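You operate a simulated robot arm through the tools that you are given. There is no shell and no other tool.

You run a simulated robot arm. Do the job below in one go: nothing can be reset, and whatever is moved stays where it is left.

## Task
Put things in order on the top of the trestle table. At the end: the silver stub with the orange grip stands where the clear grease tube with the green lid stood; the black buffer from the top of the trestle table stands where the silver stub with the orange grip stood; the blue type plate from the top of the trestle table stands on top of the silver fittings; the clear grease tube with the green lid stands where the blue type plate stood; whatever was shut is shut again. Leave all else as you found it, and nothing knocked over.

Only the result counts: the job must be done as asked and must still hold three seconds after the hand-in. Knocking over, shifting, dropping, spilling or breaking anything else fails it. Lids that push on must go on centred and level and be pressed home; caps that screw on are set level and turned clockwise until they are tight.

## Robot
A 6-joint arm with a two-finger parallel gripper, fixed in place. Base frame: the origin is at the foot of the arm, x ahead of it, y to its left, z up; the work surface is at about z = 0. Lengths are in m, angles in rad, forces in N, time in s.
With the tool pointing down near the work surface it reaches from about 0.18 to 0.46 m from the base axis. Its first joint turns from -1.222 to 1.222 rad. Payload 1.9 kg.
The tool frame sits at the grasp point between the pads (the TCP): z along the fingers, y along the line on which they close. The tips reach 0.023 m beyond it. Largest opening 0.094 m; finger width 0.038, thickness 0.01; the body of the gripper, 0.054 by 0.096 m, starts 0.039 m behind the TCP.
Orientation is that of the tool frame in the base frame, as [roll, pitch, yaw] about the fixed x, y, z axes, in that order (R = Rz(yaw) Ry(pitch) Rx(roll)). With the fingers straight down and closing along the base's y, the tool's x points along the base's -x, its y along +y and its z along -z.

## Interface
- The arm moves only by the tool move_arm. Its argument "steps" is a list of rows, each a list of 7 numbers: the shift along the tool's x, y, z in m, then the turn, a rotation vector about the tool's x, y, z in rad, then the finger opening in m, from 0 to 0.094. In form: [[x, y, z, rx, ry, rz, claw], ...]. A call has 1 to 20 rows; each row shifts and turns the commanded pose from where the row before left it, along the tool's axes as they then stand. Rows are played at 5 a second. More than 0.05 m and 0.15 rad between two rows, or a gripper value outside its range, and nothing of the call is played. Where a pose cannot be reached the arm comes as near as it can. A force on the tool above 40 N (or 10 N above the force at the start of the call, whichever is more), or a blocked arm, ends the call early, and 0.2 s more pass. The fingers move at their own pace (about 0.108 m/s each) and stop on an object; they squeeze with about 43 N. The grip force told is the motor's: it shows also when the fingers shut on nothing. Time passes only in rows, and 0.2 s behind the last, so rows that do not move let the fingers close. It gives the time, the measured TCP pose, the force on the tool (base axes), the opening and the grip force at its end, in the units of the frame above (readings bear some noise), with the torque about the TCP (base axes, N m) and any sound that the robot's microphone picked up.
- Cameras (640 x 400 px; columns grow to the right, rows downward): "scene" is fixed at [0.0711, 0.3194, 0.4219]; the picture's right is [-0.60, -0.80, 0.00], its down [-0.45, 0.33, -0.83] and it looks along [0.67, -0.50, -0.56] (base axes); focal length 214 px, centre (320, 200). "wrist" rides on the gripper at [0.087, 0.016, -0.075] in the tool frame; the picture's right is [-0.18, 0.98, 0.00], its down [-0.58, -0.11, -0.81] and it looks along [-0.79, -0.15, 0.59] (tool axes); focal length 243 px, centre (320, 200).
- grab_frame(camera): a new picture of that camera. The clock stands still meanwhile.
- measure_at(camera, pixels): for up to 12 pixels [column, row] of the newest picture of that camera ("zoom" is the newest enlarged one), the place [x, y, z] in the base frame of the surface seen there, good to about 0.002 m, but the place of the scene camera against the robot may be out by one fixed shift of up to 0.012 m in any direction. The clock stands still meanwhile.
- zoom(camera, box): a new picture of the part [left, top, right, bottom] of that camera's present view, enlarged. The clock stands still meanwhile.
- sign_off(): hands the job in; it is judged then, once.

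Unless the task says otherwise, let go and move clear before handing in.

The tools are called after ">>>" as name(argument=value, ...) on one line, values as JSON. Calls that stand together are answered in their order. move_arm: Moves the arm, as the interface text tells. Its arguments: {"type":"object","properties":{"steps":{"type":"array","items":{"type":"array","items":{"type":"number"}}}},"required":["steps"]} The other tools are called the same way: grab_frame (camera) takes a picture; measure_at (camera, pixels) gives the place of the surface under pixels of a picture; zoom (camera, box) takes an enlarged picture of a part of a camera's view; sign_off () hands the job in.

At the start:

```text
clock: 0.0
tcp_pos: [0.324, -0.0484, 0.3145]
tcp_rot: [-3.141, -0.002, 3.139]
wrist_force: [-0.4, -0.7, -0.1]
torque: [0.04, -0.06, 0.03]
width: 0.0938
gripper_force: 0.0
```

scene: 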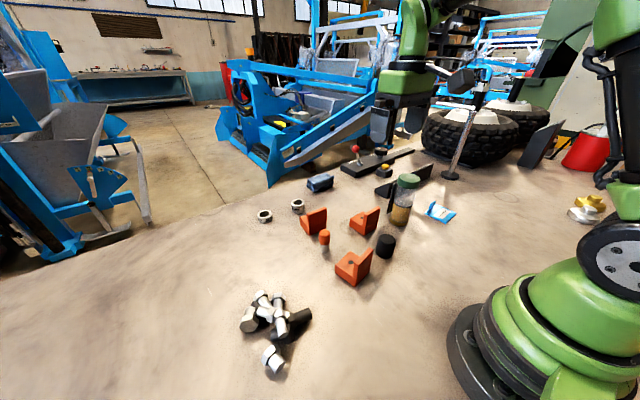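
wrist: 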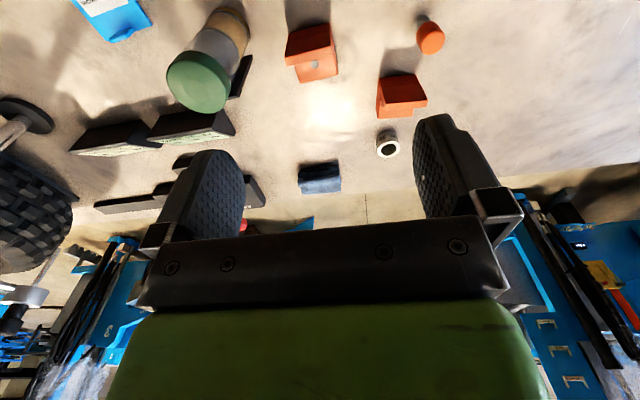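

The scene picture shows the grease tube with a green lid near (403,200), a black cylinder at (386,245), a blue-white plate at (440,212), an orange cylinder at (324,238) and a heap of silver/black pieces at (270,325). I'll zoom in to identify each of them.

>>> zoom(camera="scene", box=[290, 140, 470, 290])

>>> zoom(camera="scene", box=[220, 270, 340, 390])

>>> zoom(camera="wrist", box=[60, 0, 480, 260])

>>> zoom(camera="scene", box=[540, 180, 620, 240])

```text
2.67 times, centred on (380, 215) of scene
```

zoom: 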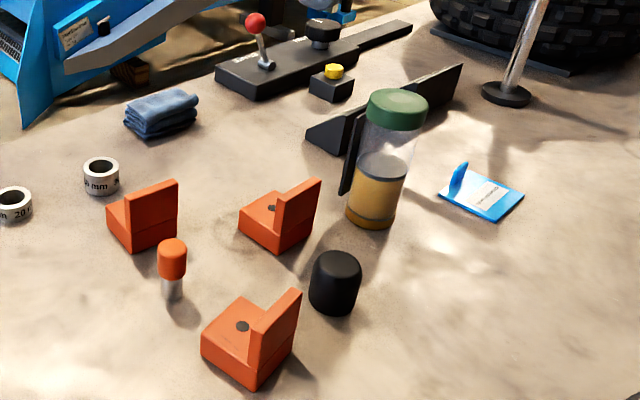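

```text
3.33 times, centred on (280, 330) of scene
```

zoom: 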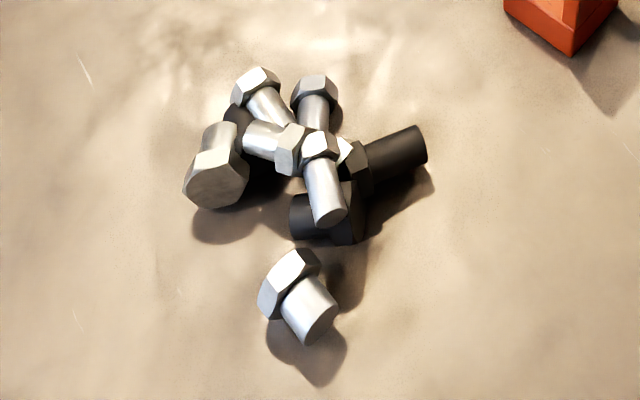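

```text
1.52 times, centred on (270, 130) of wrist
```

zoom: 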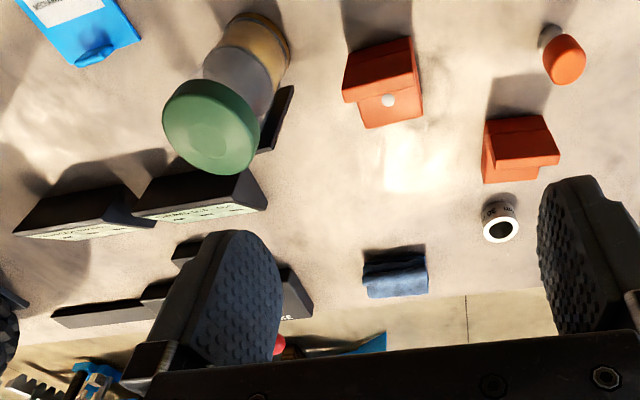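

```text
6.67 times, centred on (580, 210) of scene
```

zoom: 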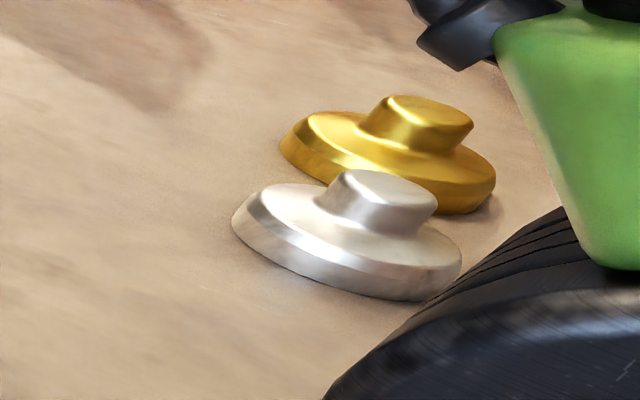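

The zooms show the stub (silver with orange grip), the tube, the black buffer, the blue plate with an upright tab, a heap of bolts, and silver and gold discs by the base. I'll measure their places on the scene picture.

>>> grab_frame(camera="scene")

>>> measure_at(camera="scene", pixels=[[409, 179], [399, 222], [386, 240], [385, 256], [324, 233], [324, 250], [440, 216], [453, 213], [435, 207], [584, 214], [595, 200], [568, 220]])

>>> measure_at(camera="scene", pixels=[[272, 358], [262, 295], [278, 300], [279, 314], [248, 322], [300, 316], [264, 216], [297, 205], [310, 225], [362, 222], [350, 268], [355, 230]])

>>> zoom(camera="scene", box=[250, 180, 350, 260])

>>> zoom(camera="scene", box=[360, 160, 480, 260])

```text
taken
```

scene: 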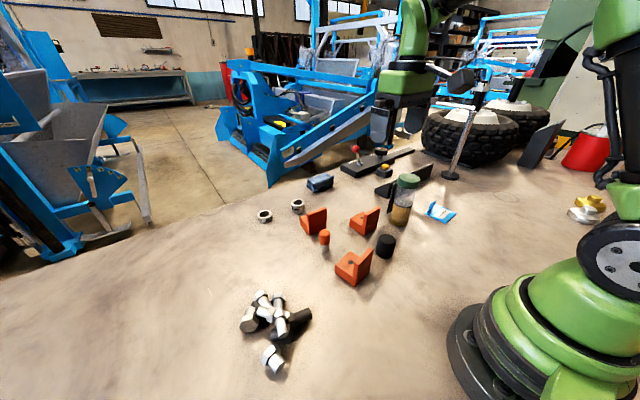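

```text
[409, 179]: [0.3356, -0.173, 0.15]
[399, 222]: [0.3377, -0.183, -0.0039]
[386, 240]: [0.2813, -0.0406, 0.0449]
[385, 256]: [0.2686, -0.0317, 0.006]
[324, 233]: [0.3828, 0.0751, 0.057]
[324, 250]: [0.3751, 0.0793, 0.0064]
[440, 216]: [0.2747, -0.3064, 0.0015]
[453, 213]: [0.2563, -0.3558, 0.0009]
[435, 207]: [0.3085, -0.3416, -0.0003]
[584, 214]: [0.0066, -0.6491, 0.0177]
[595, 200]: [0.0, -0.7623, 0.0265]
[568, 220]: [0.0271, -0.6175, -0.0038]
```

```text
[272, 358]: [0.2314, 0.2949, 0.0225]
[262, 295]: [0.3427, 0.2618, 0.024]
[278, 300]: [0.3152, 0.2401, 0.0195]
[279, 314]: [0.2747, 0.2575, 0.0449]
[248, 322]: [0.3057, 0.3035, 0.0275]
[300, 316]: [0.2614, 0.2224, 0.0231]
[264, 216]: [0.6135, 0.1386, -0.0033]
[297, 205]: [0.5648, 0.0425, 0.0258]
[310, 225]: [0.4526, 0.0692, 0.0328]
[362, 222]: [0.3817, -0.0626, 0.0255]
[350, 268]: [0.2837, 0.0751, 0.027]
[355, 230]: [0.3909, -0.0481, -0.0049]
```

```text
5.00 times, centred on (300, 220) of scene
```

zoom: 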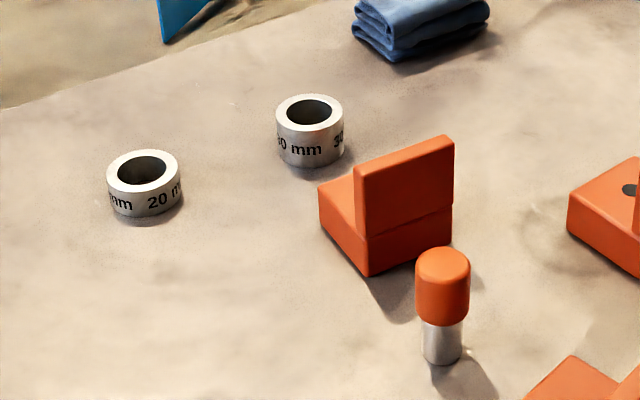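

```text
4.00 times, centred on (420, 210) of scene
```

zoom: 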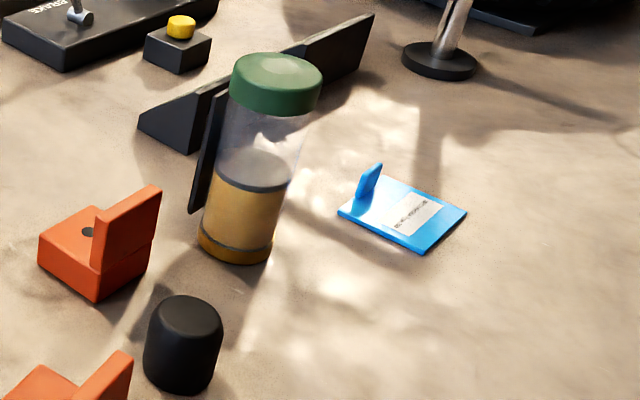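

The silver and gold discs (about y −0.65) and the rings (x 0.56–0.61) are out of reach. That leaves the bolt heap near (0.28, 0.25) as the likely silver fittings, so I'll bring the wrist camera over to look at it.

>>> move_arm(steps=[[0.0168, 0.0336, 0.013, 0, 0, 0, 0.094], [0.0168, 0.0336, 0.013, 0, 0, 0, 0.094], [0.0168, 0.0336, 0.013, 0, 0, 0, 0.094], [0.0168, 0.0336, 0.013, 0, 0, 0, 0.094], [0.0168, 0.0336, 0.013, 0, 0, 0, 0.094], [0, 0, 0, 0, 0, -0.131, 0.094], [0, 0, 0, 0, 0, -0.131, 0.094], [0, 0, 0, 0, 0, -0.131, 0.094], [0, 0, 0, 0, 0, -0.131, 0.094], [0, 0, 0, 0, 0, -0.131, 0.094], [0, 0, 0, 0, 0, -0.131, 0.094], [0, 0, 0, 0, 0, 0, 0.094]])

>>> grab_frame(camera="wrist")

>>> grab_frame(camera="scene")

```text
clock: 2.6
tcp_pos: [0.2393, 0.1199, 0.2492]
tcp_rot: [3.14, 0.0, -2.356]
wrist_force: [-0.8, -0.2, -0.6]
torque: [0.0, 0.02, -0.02]
width: 0.0938
gripper_force: 0.1
```

```text
taken
```

wrist: 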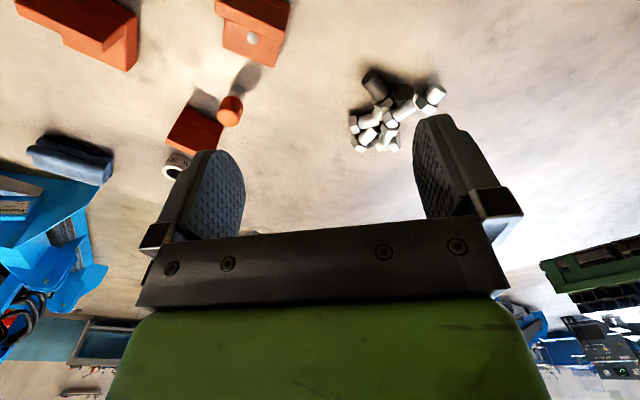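

```text
taken
```

scene: 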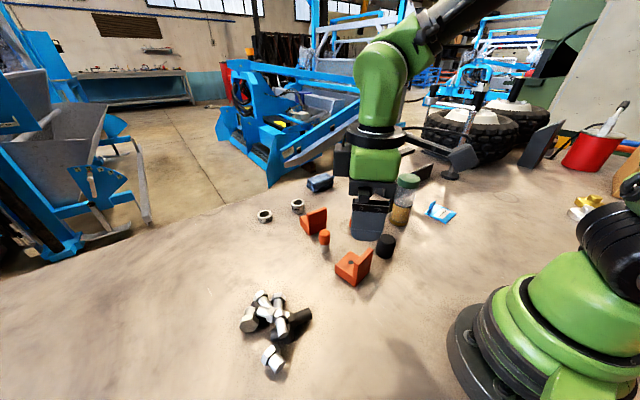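

The heap is at wrist pixels (350–445, 70–150). I'll zoom in on it and measure there.

>>> zoom(camera="wrist", box=[340, 60, 452, 160])

>>> measure_at(camera="wrist", pixels=[[437, 95], [374, 80], [402, 92], [392, 124], [366, 137], [378, 108], [405, 105], [353, 126], [390, 140], [360, 145], [230, 105], [251, 38]])

```text
4.00 times, centred on (396, 110) of wrist
```

zoom: 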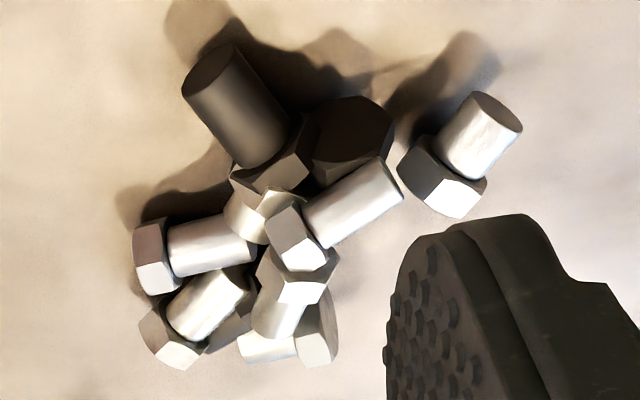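

```text
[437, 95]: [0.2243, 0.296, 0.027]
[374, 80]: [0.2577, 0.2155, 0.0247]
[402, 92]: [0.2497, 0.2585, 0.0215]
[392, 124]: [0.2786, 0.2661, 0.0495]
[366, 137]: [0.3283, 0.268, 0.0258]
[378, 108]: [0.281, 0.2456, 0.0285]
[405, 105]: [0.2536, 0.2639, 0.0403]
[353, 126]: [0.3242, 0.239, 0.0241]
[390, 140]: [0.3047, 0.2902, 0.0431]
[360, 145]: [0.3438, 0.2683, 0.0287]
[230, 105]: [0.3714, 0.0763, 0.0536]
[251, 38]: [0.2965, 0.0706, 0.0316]
```

The heap is a mix of silver and black bolts with its top at about z 0.05 near (0.279, 0.266). Next I'll swing the wrist camera over to look at the plate and the tube.

>>> move_arm(steps=[[0.03405, -0.0296, 0, 0, 0, 0, 0.094], [0.03405, -0.0296, 0, 0, 0, 0, 0.094], [0.03405, -0.0296, 0, 0, 0, 0, 0.094], [0.03405, -0.0296, 0, 0, 0, 0, 0.094], [0.03405, -0.0296, 0, 0, 0, 0, 0.094], [0.03405, -0.0296, 0, 0, 0, 0, 0.094], [0, 0, 0, 0, 0, 0.137, 0.094], [0, 0, 0, 0, 0, 0.137, 0.094], [0, 0, 0, 0, 0, 0.137, 0.094], [0, 0, 0, 0, 0, 0.137, 0.094], [0, 0, 0, 0, 0, 0.137, 0.094], [0, 0, 0, 0, 0, 0.137, 0.094], [0, 0, 0, 0, 0, 0.137, 0.094], [0, 0, 0, 0, 0, 0.137, 0.094], [0, 0, 0, 0, 0, 0.137, 0.094], [0, 0, 0, 0, 0, 0.137, 0.094], [0, 0, 0, 0, 0, 0.137, 0.094], [0, 0, 0, 0, 0, 0.137, 0.094], [0, 0, 0, 0, 0, 0.137, 0.094], [0, 0, 0, 0, 0, 0, 0.094]])

>>> grab_frame(camera="wrist")

```text
clock: 6.8
tcp_pos: [0.2201, -0.1498, 0.2492]
tcp_rot: [-3.14, 0.001, 2.143]
wrist_force: [0.5, 0.3, 0.0]
torque: [-0.01, 0.01, -0.02]
width: 0.094
gripper_force: 0.2
```

```text
taken
```

wrist: 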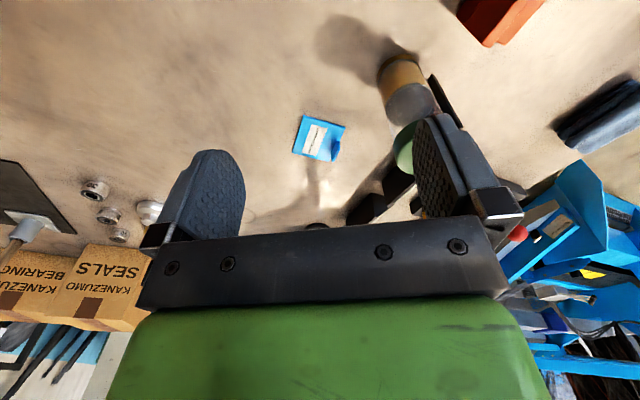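

The plate is at wrist (318,138) and the tube at (402,90). There are more metal rings at (95,190), (108,215) and (118,235), so I'll zoom in on both groups and measure.

>>> zoom(camera="wrist", box=[60, 160, 200, 260])

>>> measure_at(camera="wrist", pixels=[[95, 187], [108, 215], [118, 235], [147, 210], [303, 115], [293, 151], [346, 126], [335, 160], [318, 133], [335, 148], [402, 75], [383, 72]])

>>> zoom(camera="wrist", box=[270, 40, 450, 190])

```text
4.00 times, centred on (130, 210) of wrist
```

zoom: 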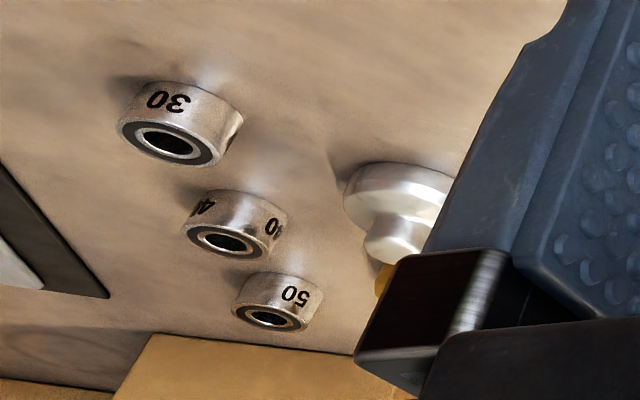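

```text
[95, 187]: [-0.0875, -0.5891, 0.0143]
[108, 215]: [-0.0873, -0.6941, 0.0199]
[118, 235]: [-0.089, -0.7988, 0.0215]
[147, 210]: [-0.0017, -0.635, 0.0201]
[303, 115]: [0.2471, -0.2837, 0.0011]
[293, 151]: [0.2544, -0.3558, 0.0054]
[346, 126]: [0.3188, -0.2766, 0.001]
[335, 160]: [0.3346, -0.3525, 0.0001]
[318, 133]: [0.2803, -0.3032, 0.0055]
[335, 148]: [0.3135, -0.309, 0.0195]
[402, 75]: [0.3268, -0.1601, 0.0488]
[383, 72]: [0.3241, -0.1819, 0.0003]
```

```text
2.67 times, centred on (360, 115) of wrist
```

zoom: 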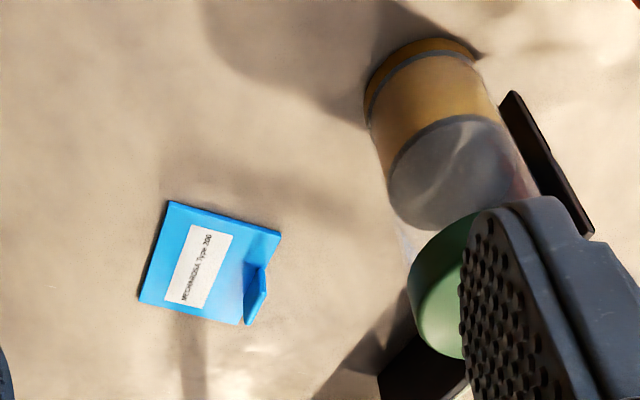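

All the rings and discs are out of reach, so the bolt heap must be the silver fittings. I'll measure the plate corners, its tab and the tube on the zoomed picture, where the plate spans (138–281, 201–325).

>>> measure_at(camera="zoom", pixels=[[171, 203], [140, 300], [278, 235], [237, 322], [258, 268], [255, 295], [246, 320], [264, 272], [200, 210], [245, 265], [243, 312], [190, 308]])

>>> measure_at(camera="zoom", pixels=[[366, 105], [420, 90], [475, 52], [430, 200], [440, 285], [425, 250], [450, 330], [475, 230], [540, 150], [515, 95], [430, 375], [480, 115]])

>>> zoom(camera="wrist", box=[284, 105, 356, 170])

```text
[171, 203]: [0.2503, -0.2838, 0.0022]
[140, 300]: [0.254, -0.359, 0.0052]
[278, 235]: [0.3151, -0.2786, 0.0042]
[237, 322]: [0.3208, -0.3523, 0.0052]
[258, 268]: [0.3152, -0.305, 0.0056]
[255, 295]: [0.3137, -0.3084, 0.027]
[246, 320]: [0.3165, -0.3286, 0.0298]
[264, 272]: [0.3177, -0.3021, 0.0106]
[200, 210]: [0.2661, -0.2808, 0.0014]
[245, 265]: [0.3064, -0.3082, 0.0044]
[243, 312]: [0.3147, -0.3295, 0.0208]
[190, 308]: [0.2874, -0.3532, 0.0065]
```

```text
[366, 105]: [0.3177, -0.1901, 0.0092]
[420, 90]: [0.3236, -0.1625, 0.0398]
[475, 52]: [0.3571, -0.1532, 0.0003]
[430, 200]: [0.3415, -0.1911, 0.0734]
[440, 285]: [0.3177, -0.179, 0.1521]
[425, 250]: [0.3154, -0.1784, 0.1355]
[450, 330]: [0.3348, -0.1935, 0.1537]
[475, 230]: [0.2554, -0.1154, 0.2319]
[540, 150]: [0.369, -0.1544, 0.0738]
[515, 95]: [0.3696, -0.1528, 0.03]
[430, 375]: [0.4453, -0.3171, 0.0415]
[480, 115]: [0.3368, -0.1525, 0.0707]
```

```text
6.15 times, centred on (320, 138) of wrist
```

zoom: 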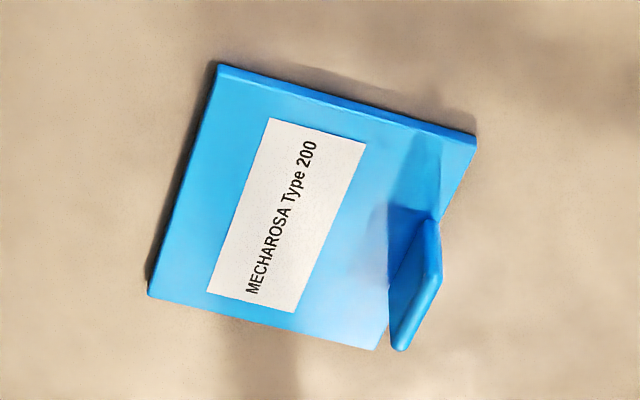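

The plate is about 0.065 × 0.074 m, centred at (0.285, −0.318), with its tab on the far edge at about (0.316, −0.316) and up to z 0.03. The scene camera looks steeply onto the heap, so I'll use it to map the heap heights.

>>> zoom(camera="scene", box=[232, 284, 328, 344])

```text
6.67 times, centred on (280, 314) of scene
```

zoom: 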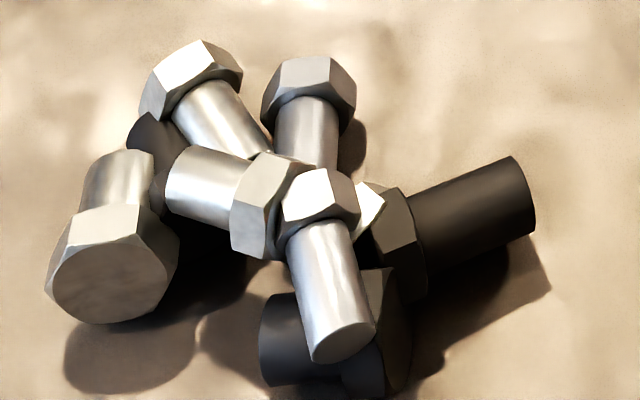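

>>> measure_at(camera="zoom", pixels=[[330, 180], [320, 210], [345, 225], [335, 260], [340, 300], [345, 345], [290, 180], [260, 190], [245, 220], [210, 170], [195, 195], [172, 190]])

>>> measure_at(camera="zoom", pixels=[[275, 170], [300, 165], [265, 235], [370, 205], [395, 225], [405, 250], [370, 290], [385, 330], [365, 365], [290, 320], [300, 365], [400, 310]])

>>> measure_at(camera="zoom", pixels=[[305, 75], [320, 110], [285, 140], [310, 140], [200, 65], [165, 85], [210, 110], [235, 140], [115, 170], [100, 220], [130, 215], [105, 280]])

>>> measure_at(camera="zoom", pixels=[[430, 210], [470, 190], [510, 180], [450, 240], [150, 135], [165, 190], [155, 240], [200, 230], [30, 100], [600, 100], [600, 350], [500, 330]])

```text
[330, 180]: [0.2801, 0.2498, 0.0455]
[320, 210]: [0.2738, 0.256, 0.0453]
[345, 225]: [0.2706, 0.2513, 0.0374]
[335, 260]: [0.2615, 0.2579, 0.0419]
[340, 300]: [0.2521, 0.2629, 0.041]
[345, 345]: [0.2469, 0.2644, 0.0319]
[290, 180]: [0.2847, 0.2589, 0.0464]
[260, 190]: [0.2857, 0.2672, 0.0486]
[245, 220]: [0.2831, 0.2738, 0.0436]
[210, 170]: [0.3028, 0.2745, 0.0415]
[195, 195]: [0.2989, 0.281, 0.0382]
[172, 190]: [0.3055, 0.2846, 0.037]
```

```text
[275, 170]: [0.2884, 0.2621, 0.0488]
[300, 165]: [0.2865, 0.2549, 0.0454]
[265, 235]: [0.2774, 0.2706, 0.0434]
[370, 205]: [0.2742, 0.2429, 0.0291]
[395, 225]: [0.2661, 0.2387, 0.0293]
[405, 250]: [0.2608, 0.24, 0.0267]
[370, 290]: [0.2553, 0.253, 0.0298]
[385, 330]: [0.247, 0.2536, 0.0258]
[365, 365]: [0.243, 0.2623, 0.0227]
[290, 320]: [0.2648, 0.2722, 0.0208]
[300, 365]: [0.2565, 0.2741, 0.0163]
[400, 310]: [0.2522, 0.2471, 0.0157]
```

```text
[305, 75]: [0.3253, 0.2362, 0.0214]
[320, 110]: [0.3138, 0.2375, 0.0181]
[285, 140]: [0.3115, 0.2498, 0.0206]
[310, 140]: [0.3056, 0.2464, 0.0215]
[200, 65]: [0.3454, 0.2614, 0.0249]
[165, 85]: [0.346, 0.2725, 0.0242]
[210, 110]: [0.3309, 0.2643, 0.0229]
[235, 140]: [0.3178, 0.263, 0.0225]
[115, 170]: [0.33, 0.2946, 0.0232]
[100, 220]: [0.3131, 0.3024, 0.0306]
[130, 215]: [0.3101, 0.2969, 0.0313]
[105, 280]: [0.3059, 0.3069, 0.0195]
```

```text
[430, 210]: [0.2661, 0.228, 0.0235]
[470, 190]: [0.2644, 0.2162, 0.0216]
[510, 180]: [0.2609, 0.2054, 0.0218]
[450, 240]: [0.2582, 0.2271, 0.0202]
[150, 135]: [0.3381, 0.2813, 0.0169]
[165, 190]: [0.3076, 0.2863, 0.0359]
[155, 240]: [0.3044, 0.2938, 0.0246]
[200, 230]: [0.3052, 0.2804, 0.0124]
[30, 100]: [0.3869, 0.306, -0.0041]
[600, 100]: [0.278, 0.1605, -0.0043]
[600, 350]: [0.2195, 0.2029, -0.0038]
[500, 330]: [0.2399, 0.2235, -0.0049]
```

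The scene heights need about +0.004 added, since the table reads −0.004. The two top silver bolts form the supporting facet near (0.272, 0.258). Before touching anything I want a clearer side look at the tube and the black bar beside it at scene zoom (205,150).

>>> move_arm(steps=[[0.0243, 0.0238, 0.0167, 0, 0, 0, 0.094], [0.0243, 0.0238, 0.0167, 0, 0, 0, 0.094], [0.0243, 0.0238, 0.0167, 0, 0, 0, 0.094], [0, 0, 0, 0, 0, -0.12, 0.094], [0, 0, 0, 0, 0, -0.12, 0.094], [0, 0, 0, 0, 0, -0.12, 0.094], [0, 0, 0, 0, 0, 0, 0.094]])

>>> grab_frame(camera="wrist")

>>> grab_frame(camera="scene")

```text
clock: 8.4
tcp_pos: [0.2413, -0.0497, 0.199]
tcp_rot: [3.14, 0.0, 2.508]
wrist_force: [-0.3, 0.2, -0.1]
torque: [0.01, -0.01, 0.0]
width: 0.094
gripper_force: 0.1
```

```text
taken
```

wrist: 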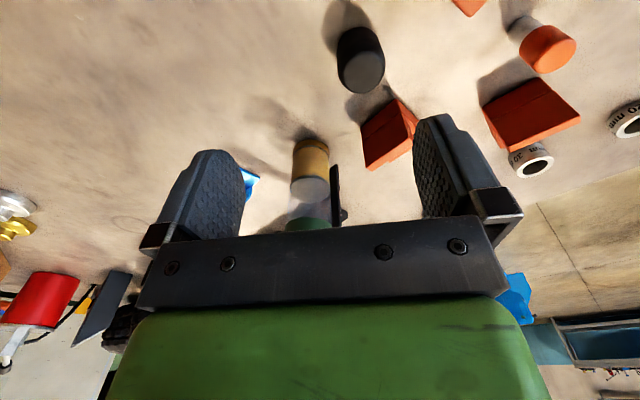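

```text
taken
```

scene: 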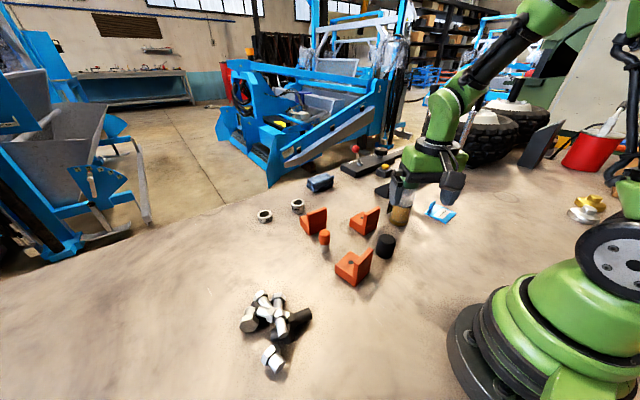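

The tube is at wrist (310,180) with the dark bar just to its right at (337,195). I'll zoom in and measure them, along with the buffer at (360,60) and the stub at (545,45).

>>> zoom(camera="wrist", box=[260, 130, 380, 240])

>>> measure_at(camera="zoom", pixels=[[170, 130], [330, 130], [250, 70], [250, 160], [250, 240], [195, 160], [335, 200], [400, 190], [400, 300], [405, 400], [250, 380], [440, 330]])

>>> measure_at(camera="wrist", pixels=[[362, 75], [340, 60], [384, 68], [345, 35], [375, 33], [360, 30], [550, 48], [520, 35], [531, 18], [512, 30], [575, 45], [525, 62]])

>>> zoom(camera="wrist", box=[320, 10, 400, 110])

```text
3.64 times, centred on (320, 185) of wrist
```

zoom: 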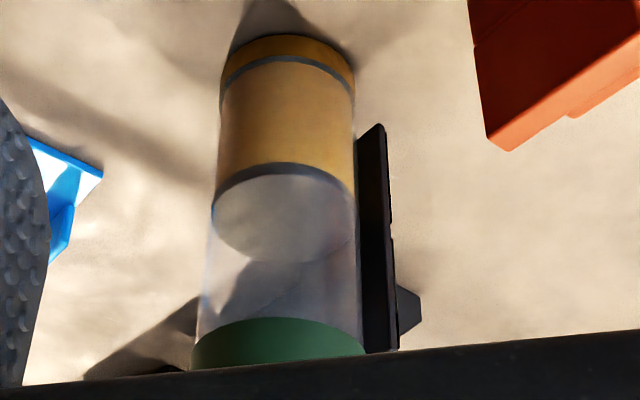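

```text
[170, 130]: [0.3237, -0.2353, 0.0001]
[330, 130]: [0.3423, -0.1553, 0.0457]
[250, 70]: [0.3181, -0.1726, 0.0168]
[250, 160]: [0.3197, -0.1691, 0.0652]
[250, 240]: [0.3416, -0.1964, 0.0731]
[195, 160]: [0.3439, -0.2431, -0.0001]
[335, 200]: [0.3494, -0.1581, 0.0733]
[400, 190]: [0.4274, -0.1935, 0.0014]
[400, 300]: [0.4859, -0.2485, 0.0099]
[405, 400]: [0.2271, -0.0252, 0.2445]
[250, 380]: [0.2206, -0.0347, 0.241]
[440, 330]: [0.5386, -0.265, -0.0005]
```

```text
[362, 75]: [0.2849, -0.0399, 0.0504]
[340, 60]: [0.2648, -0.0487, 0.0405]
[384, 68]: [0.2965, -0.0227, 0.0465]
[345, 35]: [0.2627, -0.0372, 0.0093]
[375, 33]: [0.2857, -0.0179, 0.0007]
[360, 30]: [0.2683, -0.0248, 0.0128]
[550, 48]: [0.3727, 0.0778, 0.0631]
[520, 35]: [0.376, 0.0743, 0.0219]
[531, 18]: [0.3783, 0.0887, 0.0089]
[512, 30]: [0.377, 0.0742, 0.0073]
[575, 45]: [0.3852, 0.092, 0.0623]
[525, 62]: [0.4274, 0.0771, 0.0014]
```

```text
4.00 times, centred on (360, 60) of wrist
```

zoom: 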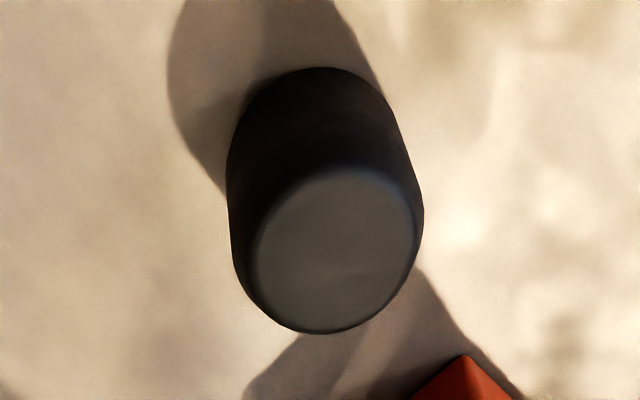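

The bar runs at zoom (365–395, 125–350) beside the tube. I'll measure points right on it and along the tube edges.

>>> zoom(camera="wrist", box=[300, 150, 360, 230])

>>> measure_at(camera="zoom", pixels=[[352, 120], [362, 90], [340, 130], [350, 200], [350, 280], [375, 180], [370, 270], [390, 300], [340, 350], [375, 340], [300, 230], [240, 330]])

>>> zoom(camera="scene", box=[370, 160, 440, 235])

```text
5.00 times, centred on (330, 190) of wrist
```

zoom: 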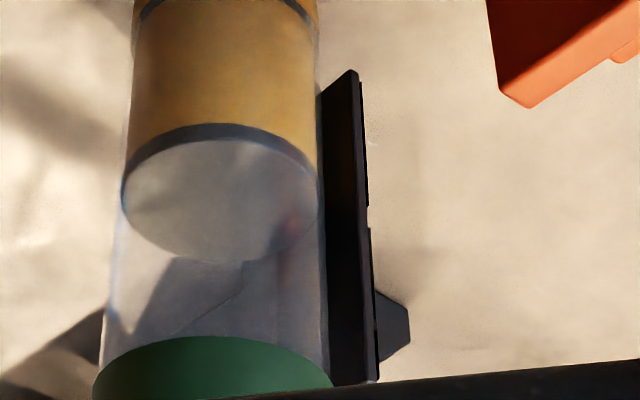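

```text
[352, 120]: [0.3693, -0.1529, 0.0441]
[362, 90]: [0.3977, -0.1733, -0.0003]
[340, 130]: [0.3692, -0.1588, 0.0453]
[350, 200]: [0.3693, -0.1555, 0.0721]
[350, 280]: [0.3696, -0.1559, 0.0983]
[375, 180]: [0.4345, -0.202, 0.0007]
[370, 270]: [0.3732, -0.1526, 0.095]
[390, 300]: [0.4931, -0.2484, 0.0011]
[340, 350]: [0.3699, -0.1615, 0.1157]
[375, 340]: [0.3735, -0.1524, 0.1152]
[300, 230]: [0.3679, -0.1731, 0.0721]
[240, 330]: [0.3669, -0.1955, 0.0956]
```

```text
5.33 times, centred on (405, 198) of scene
```

zoom: 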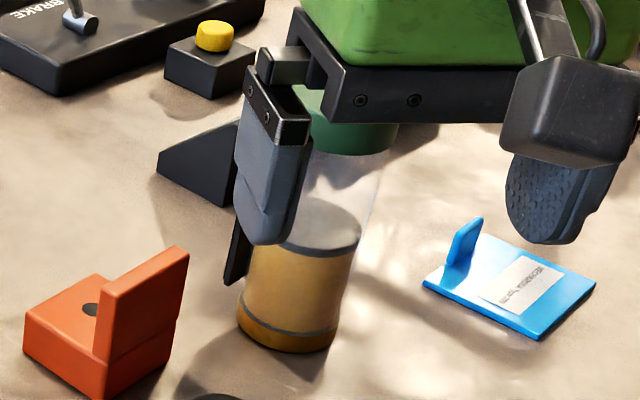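

The dark bar is attached to the tube at its back-left (x≈0.369–0.3735, y≈−0.16, z 0.03–0.12), and the tube axis is about (0.342, −0.180) with radius 0.025. Next I'll calibrate the scene camera's shift, using the plate corners in this scene zoom at (424,284), (540,338) and (596,283).

>>> measure_at(camera="zoom", pixels=[[428, 283], [540, 332], [592, 284], [467, 225], [470, 240], [455, 270], [487, 235], [450, 284], [300, 340], [240, 320], [338, 330], [620, 380]])

>>> zoom(camera="scene", box=[310, 220, 410, 270])

>>> zoom(camera="wrist", box=[320, 0, 600, 110])

```text
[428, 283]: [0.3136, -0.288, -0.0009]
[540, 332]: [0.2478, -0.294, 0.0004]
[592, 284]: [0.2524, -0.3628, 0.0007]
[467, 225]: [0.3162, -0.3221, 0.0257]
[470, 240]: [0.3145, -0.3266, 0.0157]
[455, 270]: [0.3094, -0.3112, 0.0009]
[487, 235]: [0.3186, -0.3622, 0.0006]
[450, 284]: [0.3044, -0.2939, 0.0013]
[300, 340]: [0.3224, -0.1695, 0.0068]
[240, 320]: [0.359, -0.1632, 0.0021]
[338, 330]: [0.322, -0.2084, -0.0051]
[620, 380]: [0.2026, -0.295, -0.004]
```

```text
6.40 times, centred on (360, 245) of scene
```

zoom: 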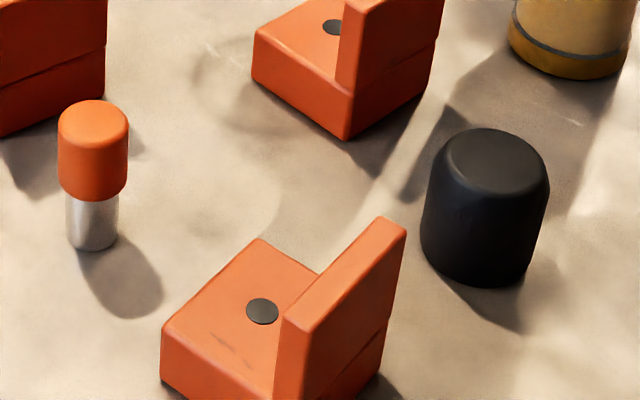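

```text
2.29 times, centred on (460, 55) of wrist
```

zoom: 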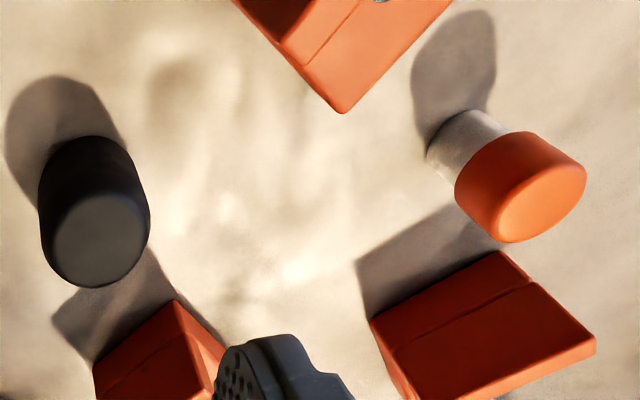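

The corner comparison gives true = scene + (0.002, 0.0085, 0.0045). I'll move the wrist camera close above the heap to map its top precisely.

>>> move_arm(steps=[[0.0217, 0.0369, 0.0034, 0, 0, 0, 0.094], [0.0217, 0.0369, 0.0034, 0, 0, 0, 0.094], [0.0217, 0.0369, 0.0034, 0, 0, 0, 0.094], [0.0217, 0.0369, 0.0034, 0, 0, 0, 0.094], [0.0217, 0.0369, 0.0034, 0, 0, 0, 0.094], [0.0217, 0.0369, 0.0034, 0, 0, 0, 0.094], [0.0217, 0.0369, 0.0034, 0, 0, 0, 0.094], [0, 0, 0, 0, 0, -0.137, 0.094], [0, 0, 0, 0, 0, -0.137, 0.094], [0, 0, 0, 0, 0, -0.137, 0.094], [0, 0, 0, 0, 0, -0.137, 0.094], [0, 0, 0, 0, 0, -0.137, 0.094], [0, 0, 0, 0, 0, -0.137, 0.094], [0, 0, 0, 0, 0, -0.137, 0.094], [0, 0, 0, 0, 0, -0.137, 0.094], [0, 0, 0, 0, 0, -0.137, 0.094], [0, 0, 0, 0, 0, -0.137, 0.094], [0, 0, 0, 0, 0, -0.137, 0.094], [0, 0, 0, 0, 0, 0, 0.094]])

>>> grab_frame(camera="wrist")

```text
clock: 12.4
tcp_pos: [0.2713, 0.2475, 0.1761]
tcp_rot: [3.141, 0.0, -2.269]
wrist_force: [-0.2, -0.2, -0.5]
torque: [0.0, -0.03, -0.01]
width: 0.094
gripper_force: 0.1
```

```text
taken
```

wrist: 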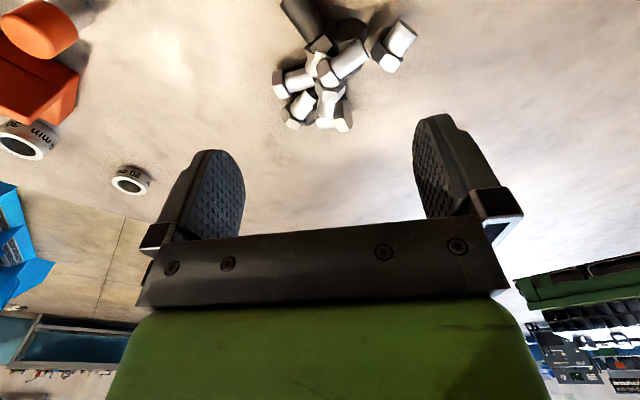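

>>> zoom(camera="wrist", box=[266, 0, 426, 140])

>>> zoom(camera="wrist", box=[290, 30, 378, 110])

```text
2.86 times, centred on (346, 70) of wrist
```

zoom: 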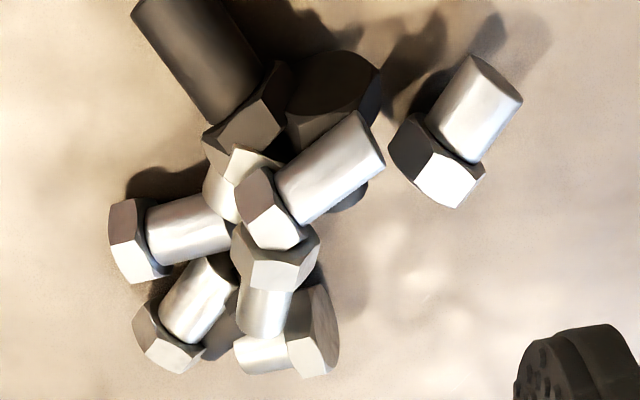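

```text
5.00 times, centred on (334, 70) of wrist
```

zoom: 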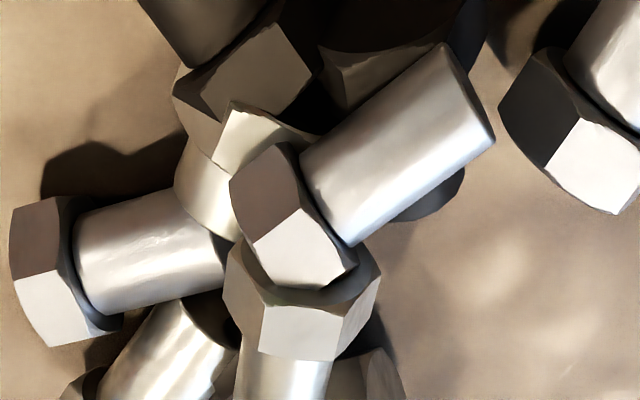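

This close view shows the T1 head at zoom (300,220), its shaft at (400,150), and the T2 head at (305,320). I'll measure a dense grid over the heap.

>>> measure_at(camera="zoom", pixels=[[258, 240], [278, 225], [300, 208], [345, 265], [300, 280], [310, 245], [265, 180], [295, 160], [285, 200], [330, 240], [322, 200], [340, 230]])

>>> measure_at(camera="zoom", pixels=[[330, 160], [345, 180], [360, 210], [380, 120], [400, 150], [415, 180], [435, 70], [450, 100], [475, 135], [430, 110], [365, 170], [480, 125]])

>>> measure_at(camera="zoom", pixels=[[265, 310], [345, 318], [262, 345], [335, 355], [305, 335], [300, 312], [375, 275], [360, 310], [235, 270], [250, 300], [270, 380], [300, 385]])

>>> measure_at(camera="zoom", pixels=[[270, 30], [300, 75], [240, 85], [230, 130], [260, 135], [205, 190], [340, 80], [380, 70], [150, 230], [40, 260], [180, 340], [385, 375]])

```text
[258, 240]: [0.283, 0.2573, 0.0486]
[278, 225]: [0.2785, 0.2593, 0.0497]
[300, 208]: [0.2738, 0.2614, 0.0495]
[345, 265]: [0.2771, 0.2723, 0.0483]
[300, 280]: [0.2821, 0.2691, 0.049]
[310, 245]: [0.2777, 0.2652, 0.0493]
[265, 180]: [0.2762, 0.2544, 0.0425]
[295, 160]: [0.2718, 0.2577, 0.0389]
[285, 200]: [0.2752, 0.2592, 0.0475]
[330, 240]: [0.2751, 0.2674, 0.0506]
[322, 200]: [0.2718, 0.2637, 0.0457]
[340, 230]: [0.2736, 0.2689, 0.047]
```

```text
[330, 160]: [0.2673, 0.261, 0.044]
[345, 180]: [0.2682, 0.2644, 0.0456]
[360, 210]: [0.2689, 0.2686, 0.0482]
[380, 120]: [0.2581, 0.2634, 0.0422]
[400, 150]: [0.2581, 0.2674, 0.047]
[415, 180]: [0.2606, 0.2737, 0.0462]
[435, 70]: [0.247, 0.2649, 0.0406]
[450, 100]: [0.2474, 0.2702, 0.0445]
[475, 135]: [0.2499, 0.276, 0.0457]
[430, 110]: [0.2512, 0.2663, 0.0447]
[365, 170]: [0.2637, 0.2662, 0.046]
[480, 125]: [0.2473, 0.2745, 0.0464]
```

```text
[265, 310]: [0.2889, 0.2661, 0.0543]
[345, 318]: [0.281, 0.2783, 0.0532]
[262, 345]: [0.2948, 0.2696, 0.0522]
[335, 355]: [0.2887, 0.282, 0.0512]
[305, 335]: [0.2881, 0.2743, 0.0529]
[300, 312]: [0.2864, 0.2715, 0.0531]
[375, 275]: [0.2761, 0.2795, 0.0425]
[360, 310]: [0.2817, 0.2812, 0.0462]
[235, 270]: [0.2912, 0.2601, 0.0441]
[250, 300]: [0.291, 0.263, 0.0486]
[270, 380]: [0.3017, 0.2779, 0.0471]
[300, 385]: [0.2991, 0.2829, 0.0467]
```

```text
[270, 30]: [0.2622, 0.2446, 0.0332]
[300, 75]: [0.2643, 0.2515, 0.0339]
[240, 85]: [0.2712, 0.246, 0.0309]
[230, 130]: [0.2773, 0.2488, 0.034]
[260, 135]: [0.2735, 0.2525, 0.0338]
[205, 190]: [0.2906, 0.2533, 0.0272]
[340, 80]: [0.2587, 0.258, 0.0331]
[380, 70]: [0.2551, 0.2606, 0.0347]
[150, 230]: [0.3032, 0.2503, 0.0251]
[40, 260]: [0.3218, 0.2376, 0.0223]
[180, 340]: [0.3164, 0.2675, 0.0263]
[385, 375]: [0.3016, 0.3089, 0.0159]
```

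The map is clear. The T2 head has a flat top facet at z≈0.053 around (0.288, 0.274), and the T1 shaft end is at (0.248, 0.272, 0.0465). So the plate's centre of mass belongs near (0.280, 0.272) with an ~11° tilt. I'll check the finger tips' shape and the pole base before choosing the plate grasp.

>>> zoom(camera="wrist", box=[400, 100, 530, 260])

>>> zoom(camera="wrist", box=[140, 140, 270, 270])

>>> grab_frame(camera="scene")

>>> measure_at(camera="scene", pixels=[[450, 176], [440, 176], [478, 90], [530, 165], [400, 178]])

```text
2.50 times, centred on (465, 180) of wrist
```

zoom: 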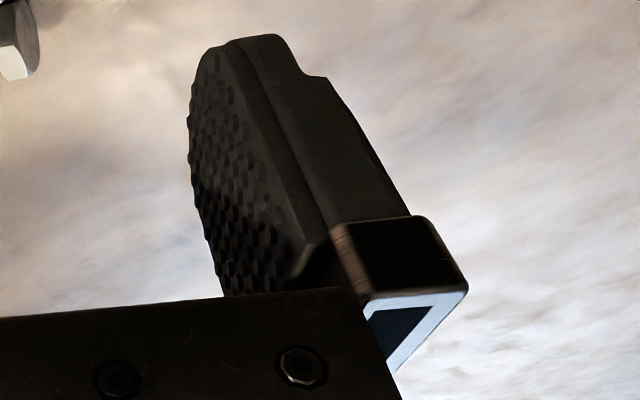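

```text
3.08 times, centred on (205, 205) of wrist
```

zoom: 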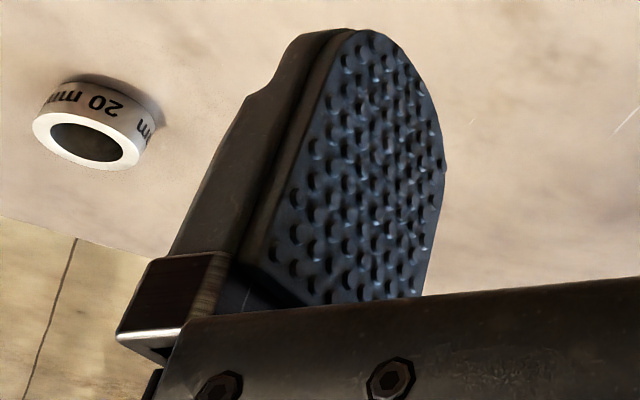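

```text
taken
```

scene: 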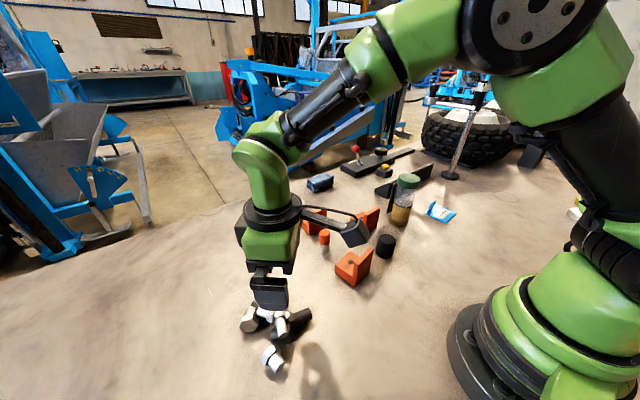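

```text
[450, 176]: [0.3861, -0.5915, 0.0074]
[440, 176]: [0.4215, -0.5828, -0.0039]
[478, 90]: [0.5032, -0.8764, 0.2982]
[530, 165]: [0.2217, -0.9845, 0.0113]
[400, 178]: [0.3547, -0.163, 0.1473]
```

The pads are wide mid-finger and narrow at the tips, so I'll hold the plate by its tab. The hand gets turned so the camera stalk lies on the far side, clear of the tube. I'll travel high over to the plate.

>>> move_arm(steps=[[0, 0, -0.04, 0, 0, 0, 0.094], [0.0326, -0.0289, 0, 0, 0, 0, 0.094], [0.0326, -0.0289, 0, 0, 0, 0, 0.094], [0.0326, -0.0289, 0, 0, 0, 0, 0.094], [0.0326, -0.0289, 0, 0, 0, 0, 0.094], [0.0326, -0.0289, 0, 0, 0, 0, 0.094], [0.0326, -0.0289, 0, 0, 0, 0, 0.094], [0.0326, -0.0289, 0, 0, 0, 0, 0.094], [0.0326, -0.0289, 0, 0, 0, 0, 0.094], [0.0326, -0.0289, 0, 0, 0, 0, 0.094], [0.0326, -0.0289, 0, 0, 0, 0, 0.094], [0.0326, -0.0289, 0, 0, 0, 0, 0.094], [0.0326, -0.0289, 0, 0, 0, 0, 0.094], [0, 0, 0, 0, 0, -0.1286, 0.094], [0, 0, 0, 0, 0, -0.1286, 0.094], [0, 0, 0, 0, 0, -0.1286, 0.094], [0, 0, 0, 0, 0, -0.1286, 0.094], [0, 0, 0, 0, 0, -0.1286, 0.094], [0, 0, 0, 0, 0, -0.1286, 0.094], [0, 0, 0, 0, 0, 0, 0.094]])

>>> grab_frame(camera="scene")

>>> grab_frame(camera="wrist")

```text
clock: 16.6
tcp_pos: [0.2859, -0.2738, 0.2156]
tcp_rot: [3.141, 0.0, -1.5]
wrist_force: [-0.5, 0.6, 0.3]
torque: [0.02, 0.0, 0.01]
width: 0.0938
gripper_force: 0.2
```

```text
taken
```

scene: 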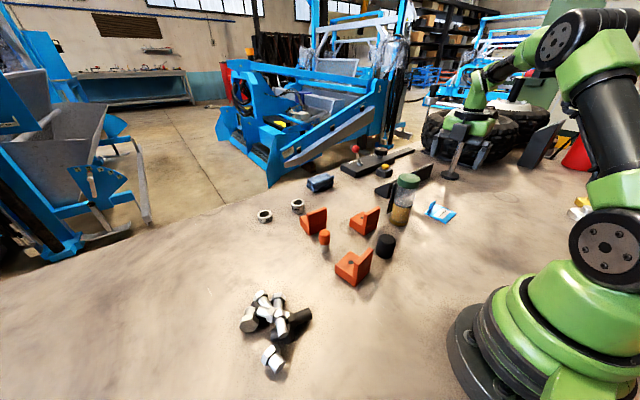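

```text
taken
```

wrist: 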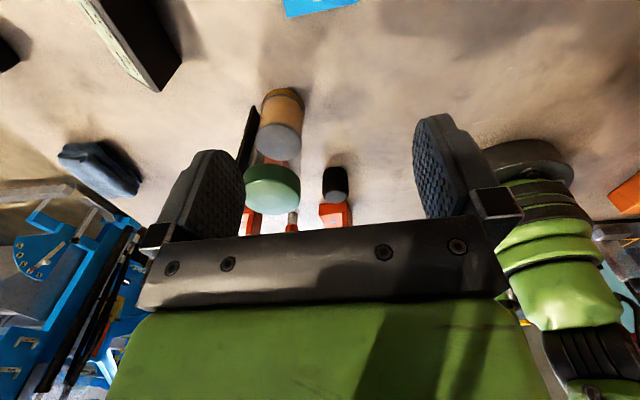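

The arm reached the pose. The tube is now seen from the −y side at (275,150) with the bar at (249,135), so I'll measure it from here.

>>> zoom(camera="wrist", box=[220, 80, 330, 220])

>>> measure_at(camera="zoom", pixels=[[250, 90], [230, 140], [240, 100], [310, 60], [300, 110], [320, 300], [280, 280], [330, 345], [265, 300], [375, 300], [375, 40], [262, 50]])

```text
2.86 times, centred on (275, 150) of wrist
```

zoom: 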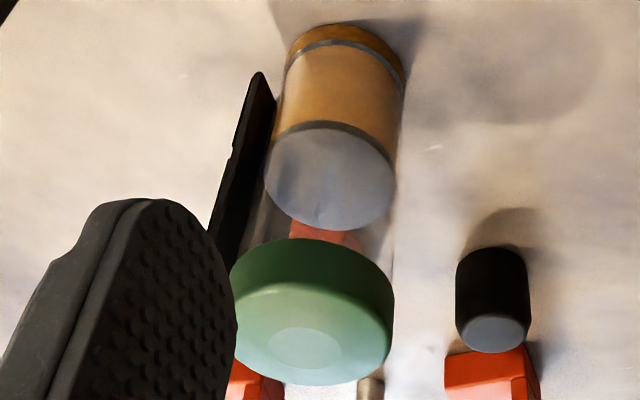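

```text
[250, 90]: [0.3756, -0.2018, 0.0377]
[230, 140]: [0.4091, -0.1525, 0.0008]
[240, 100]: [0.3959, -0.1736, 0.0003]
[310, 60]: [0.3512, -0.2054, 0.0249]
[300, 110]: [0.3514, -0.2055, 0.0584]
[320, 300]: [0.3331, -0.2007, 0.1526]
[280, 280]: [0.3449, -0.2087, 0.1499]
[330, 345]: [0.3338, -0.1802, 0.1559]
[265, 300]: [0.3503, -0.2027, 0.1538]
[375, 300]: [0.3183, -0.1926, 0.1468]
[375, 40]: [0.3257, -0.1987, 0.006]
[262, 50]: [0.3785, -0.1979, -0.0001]
```

The bar is a 0.05 m wide flat piece fixed behind the tube (x≈0.369–0.375, y −0.2025 to −0.1525). Now I'll go above the plate tab and partly lower the fingers.

>>> move_arm(steps=[[0.0222, -0.0137, 0, 0, 0, 0, 0.06], [0.0222, -0.0137, 0, 0, 0, 0, 0.05], [0, 0, 0.045, 0, 0, 0, 0.05], [0, 0, 0.045, 0, 0, 0, 0.05], [0, 0, 0.045, 0, 0, 0, 0.05], [0, 0, 0, 0, 0, 0, 0.05]])

>>> grab_frame(camera="wrist")

>>> zoom(camera="scene", box=[390, 150, 490, 240])

```text
clock: 18.0
tcp_pos: [0.3143, -0.3155, 0.0785]
tcp_rot: [-3.141, 0.0, -1.499]
wrist_force: [0.5, 0.6, -0.1]
torque: [0.0, -0.03, 0.0]
width: 0.0499
gripper_force: 0.1
```

```text
taken
```

wrist: 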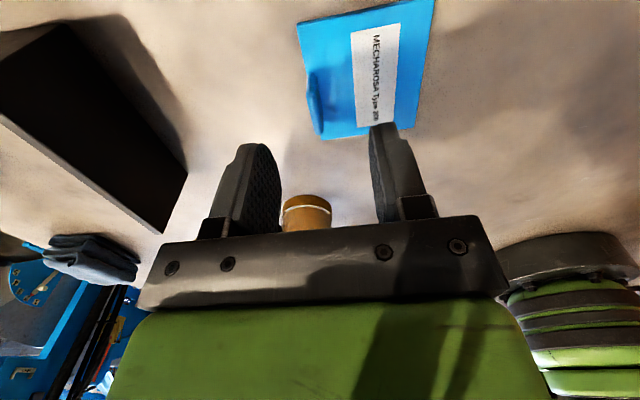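

```text
4.44 times, centred on (440, 195) of scene
```

zoom: 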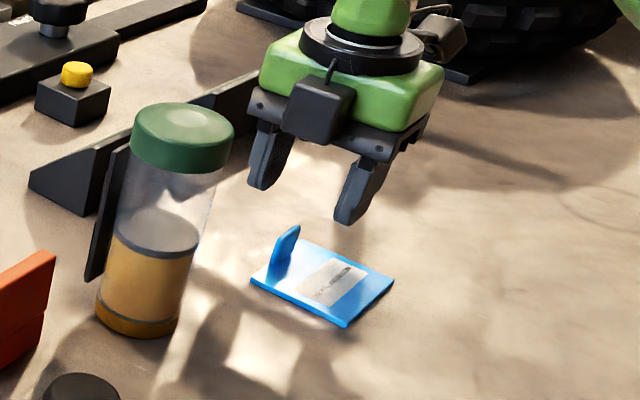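

The tab is now in close view at wrist (315,100). I'll measure it and the plate again from here.

>>> zoom(camera="wrist", box=[280, 0, 450, 150])

>>> measure_at(camera="zoom", pixels=[[125, 190], [120, 210], [110, 260], [112, 300], [135, 300], [140, 240], [138, 190], [85, 60], [150, 365], [300, 350], [410, 10], [130, 270]])

```text
2.67 times, centred on (365, 75) of wrist
```

zoom: 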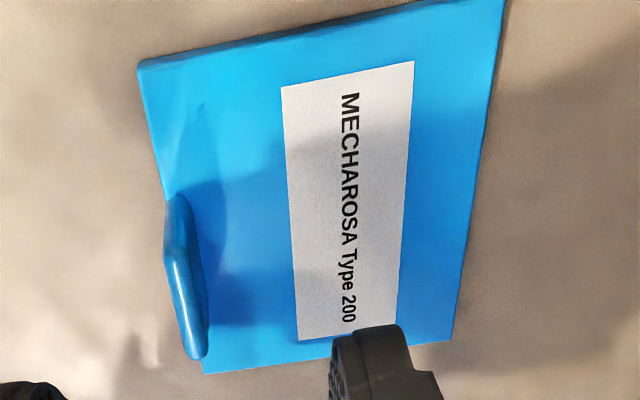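

```text
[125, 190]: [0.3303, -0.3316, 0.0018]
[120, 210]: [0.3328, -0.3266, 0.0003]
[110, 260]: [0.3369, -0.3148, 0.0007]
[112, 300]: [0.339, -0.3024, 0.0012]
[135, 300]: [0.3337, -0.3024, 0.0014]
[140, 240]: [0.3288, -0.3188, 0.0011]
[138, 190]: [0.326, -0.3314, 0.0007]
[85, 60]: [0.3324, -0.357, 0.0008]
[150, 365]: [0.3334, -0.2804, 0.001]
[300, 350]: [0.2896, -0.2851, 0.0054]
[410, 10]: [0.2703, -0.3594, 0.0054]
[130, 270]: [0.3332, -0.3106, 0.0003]
```

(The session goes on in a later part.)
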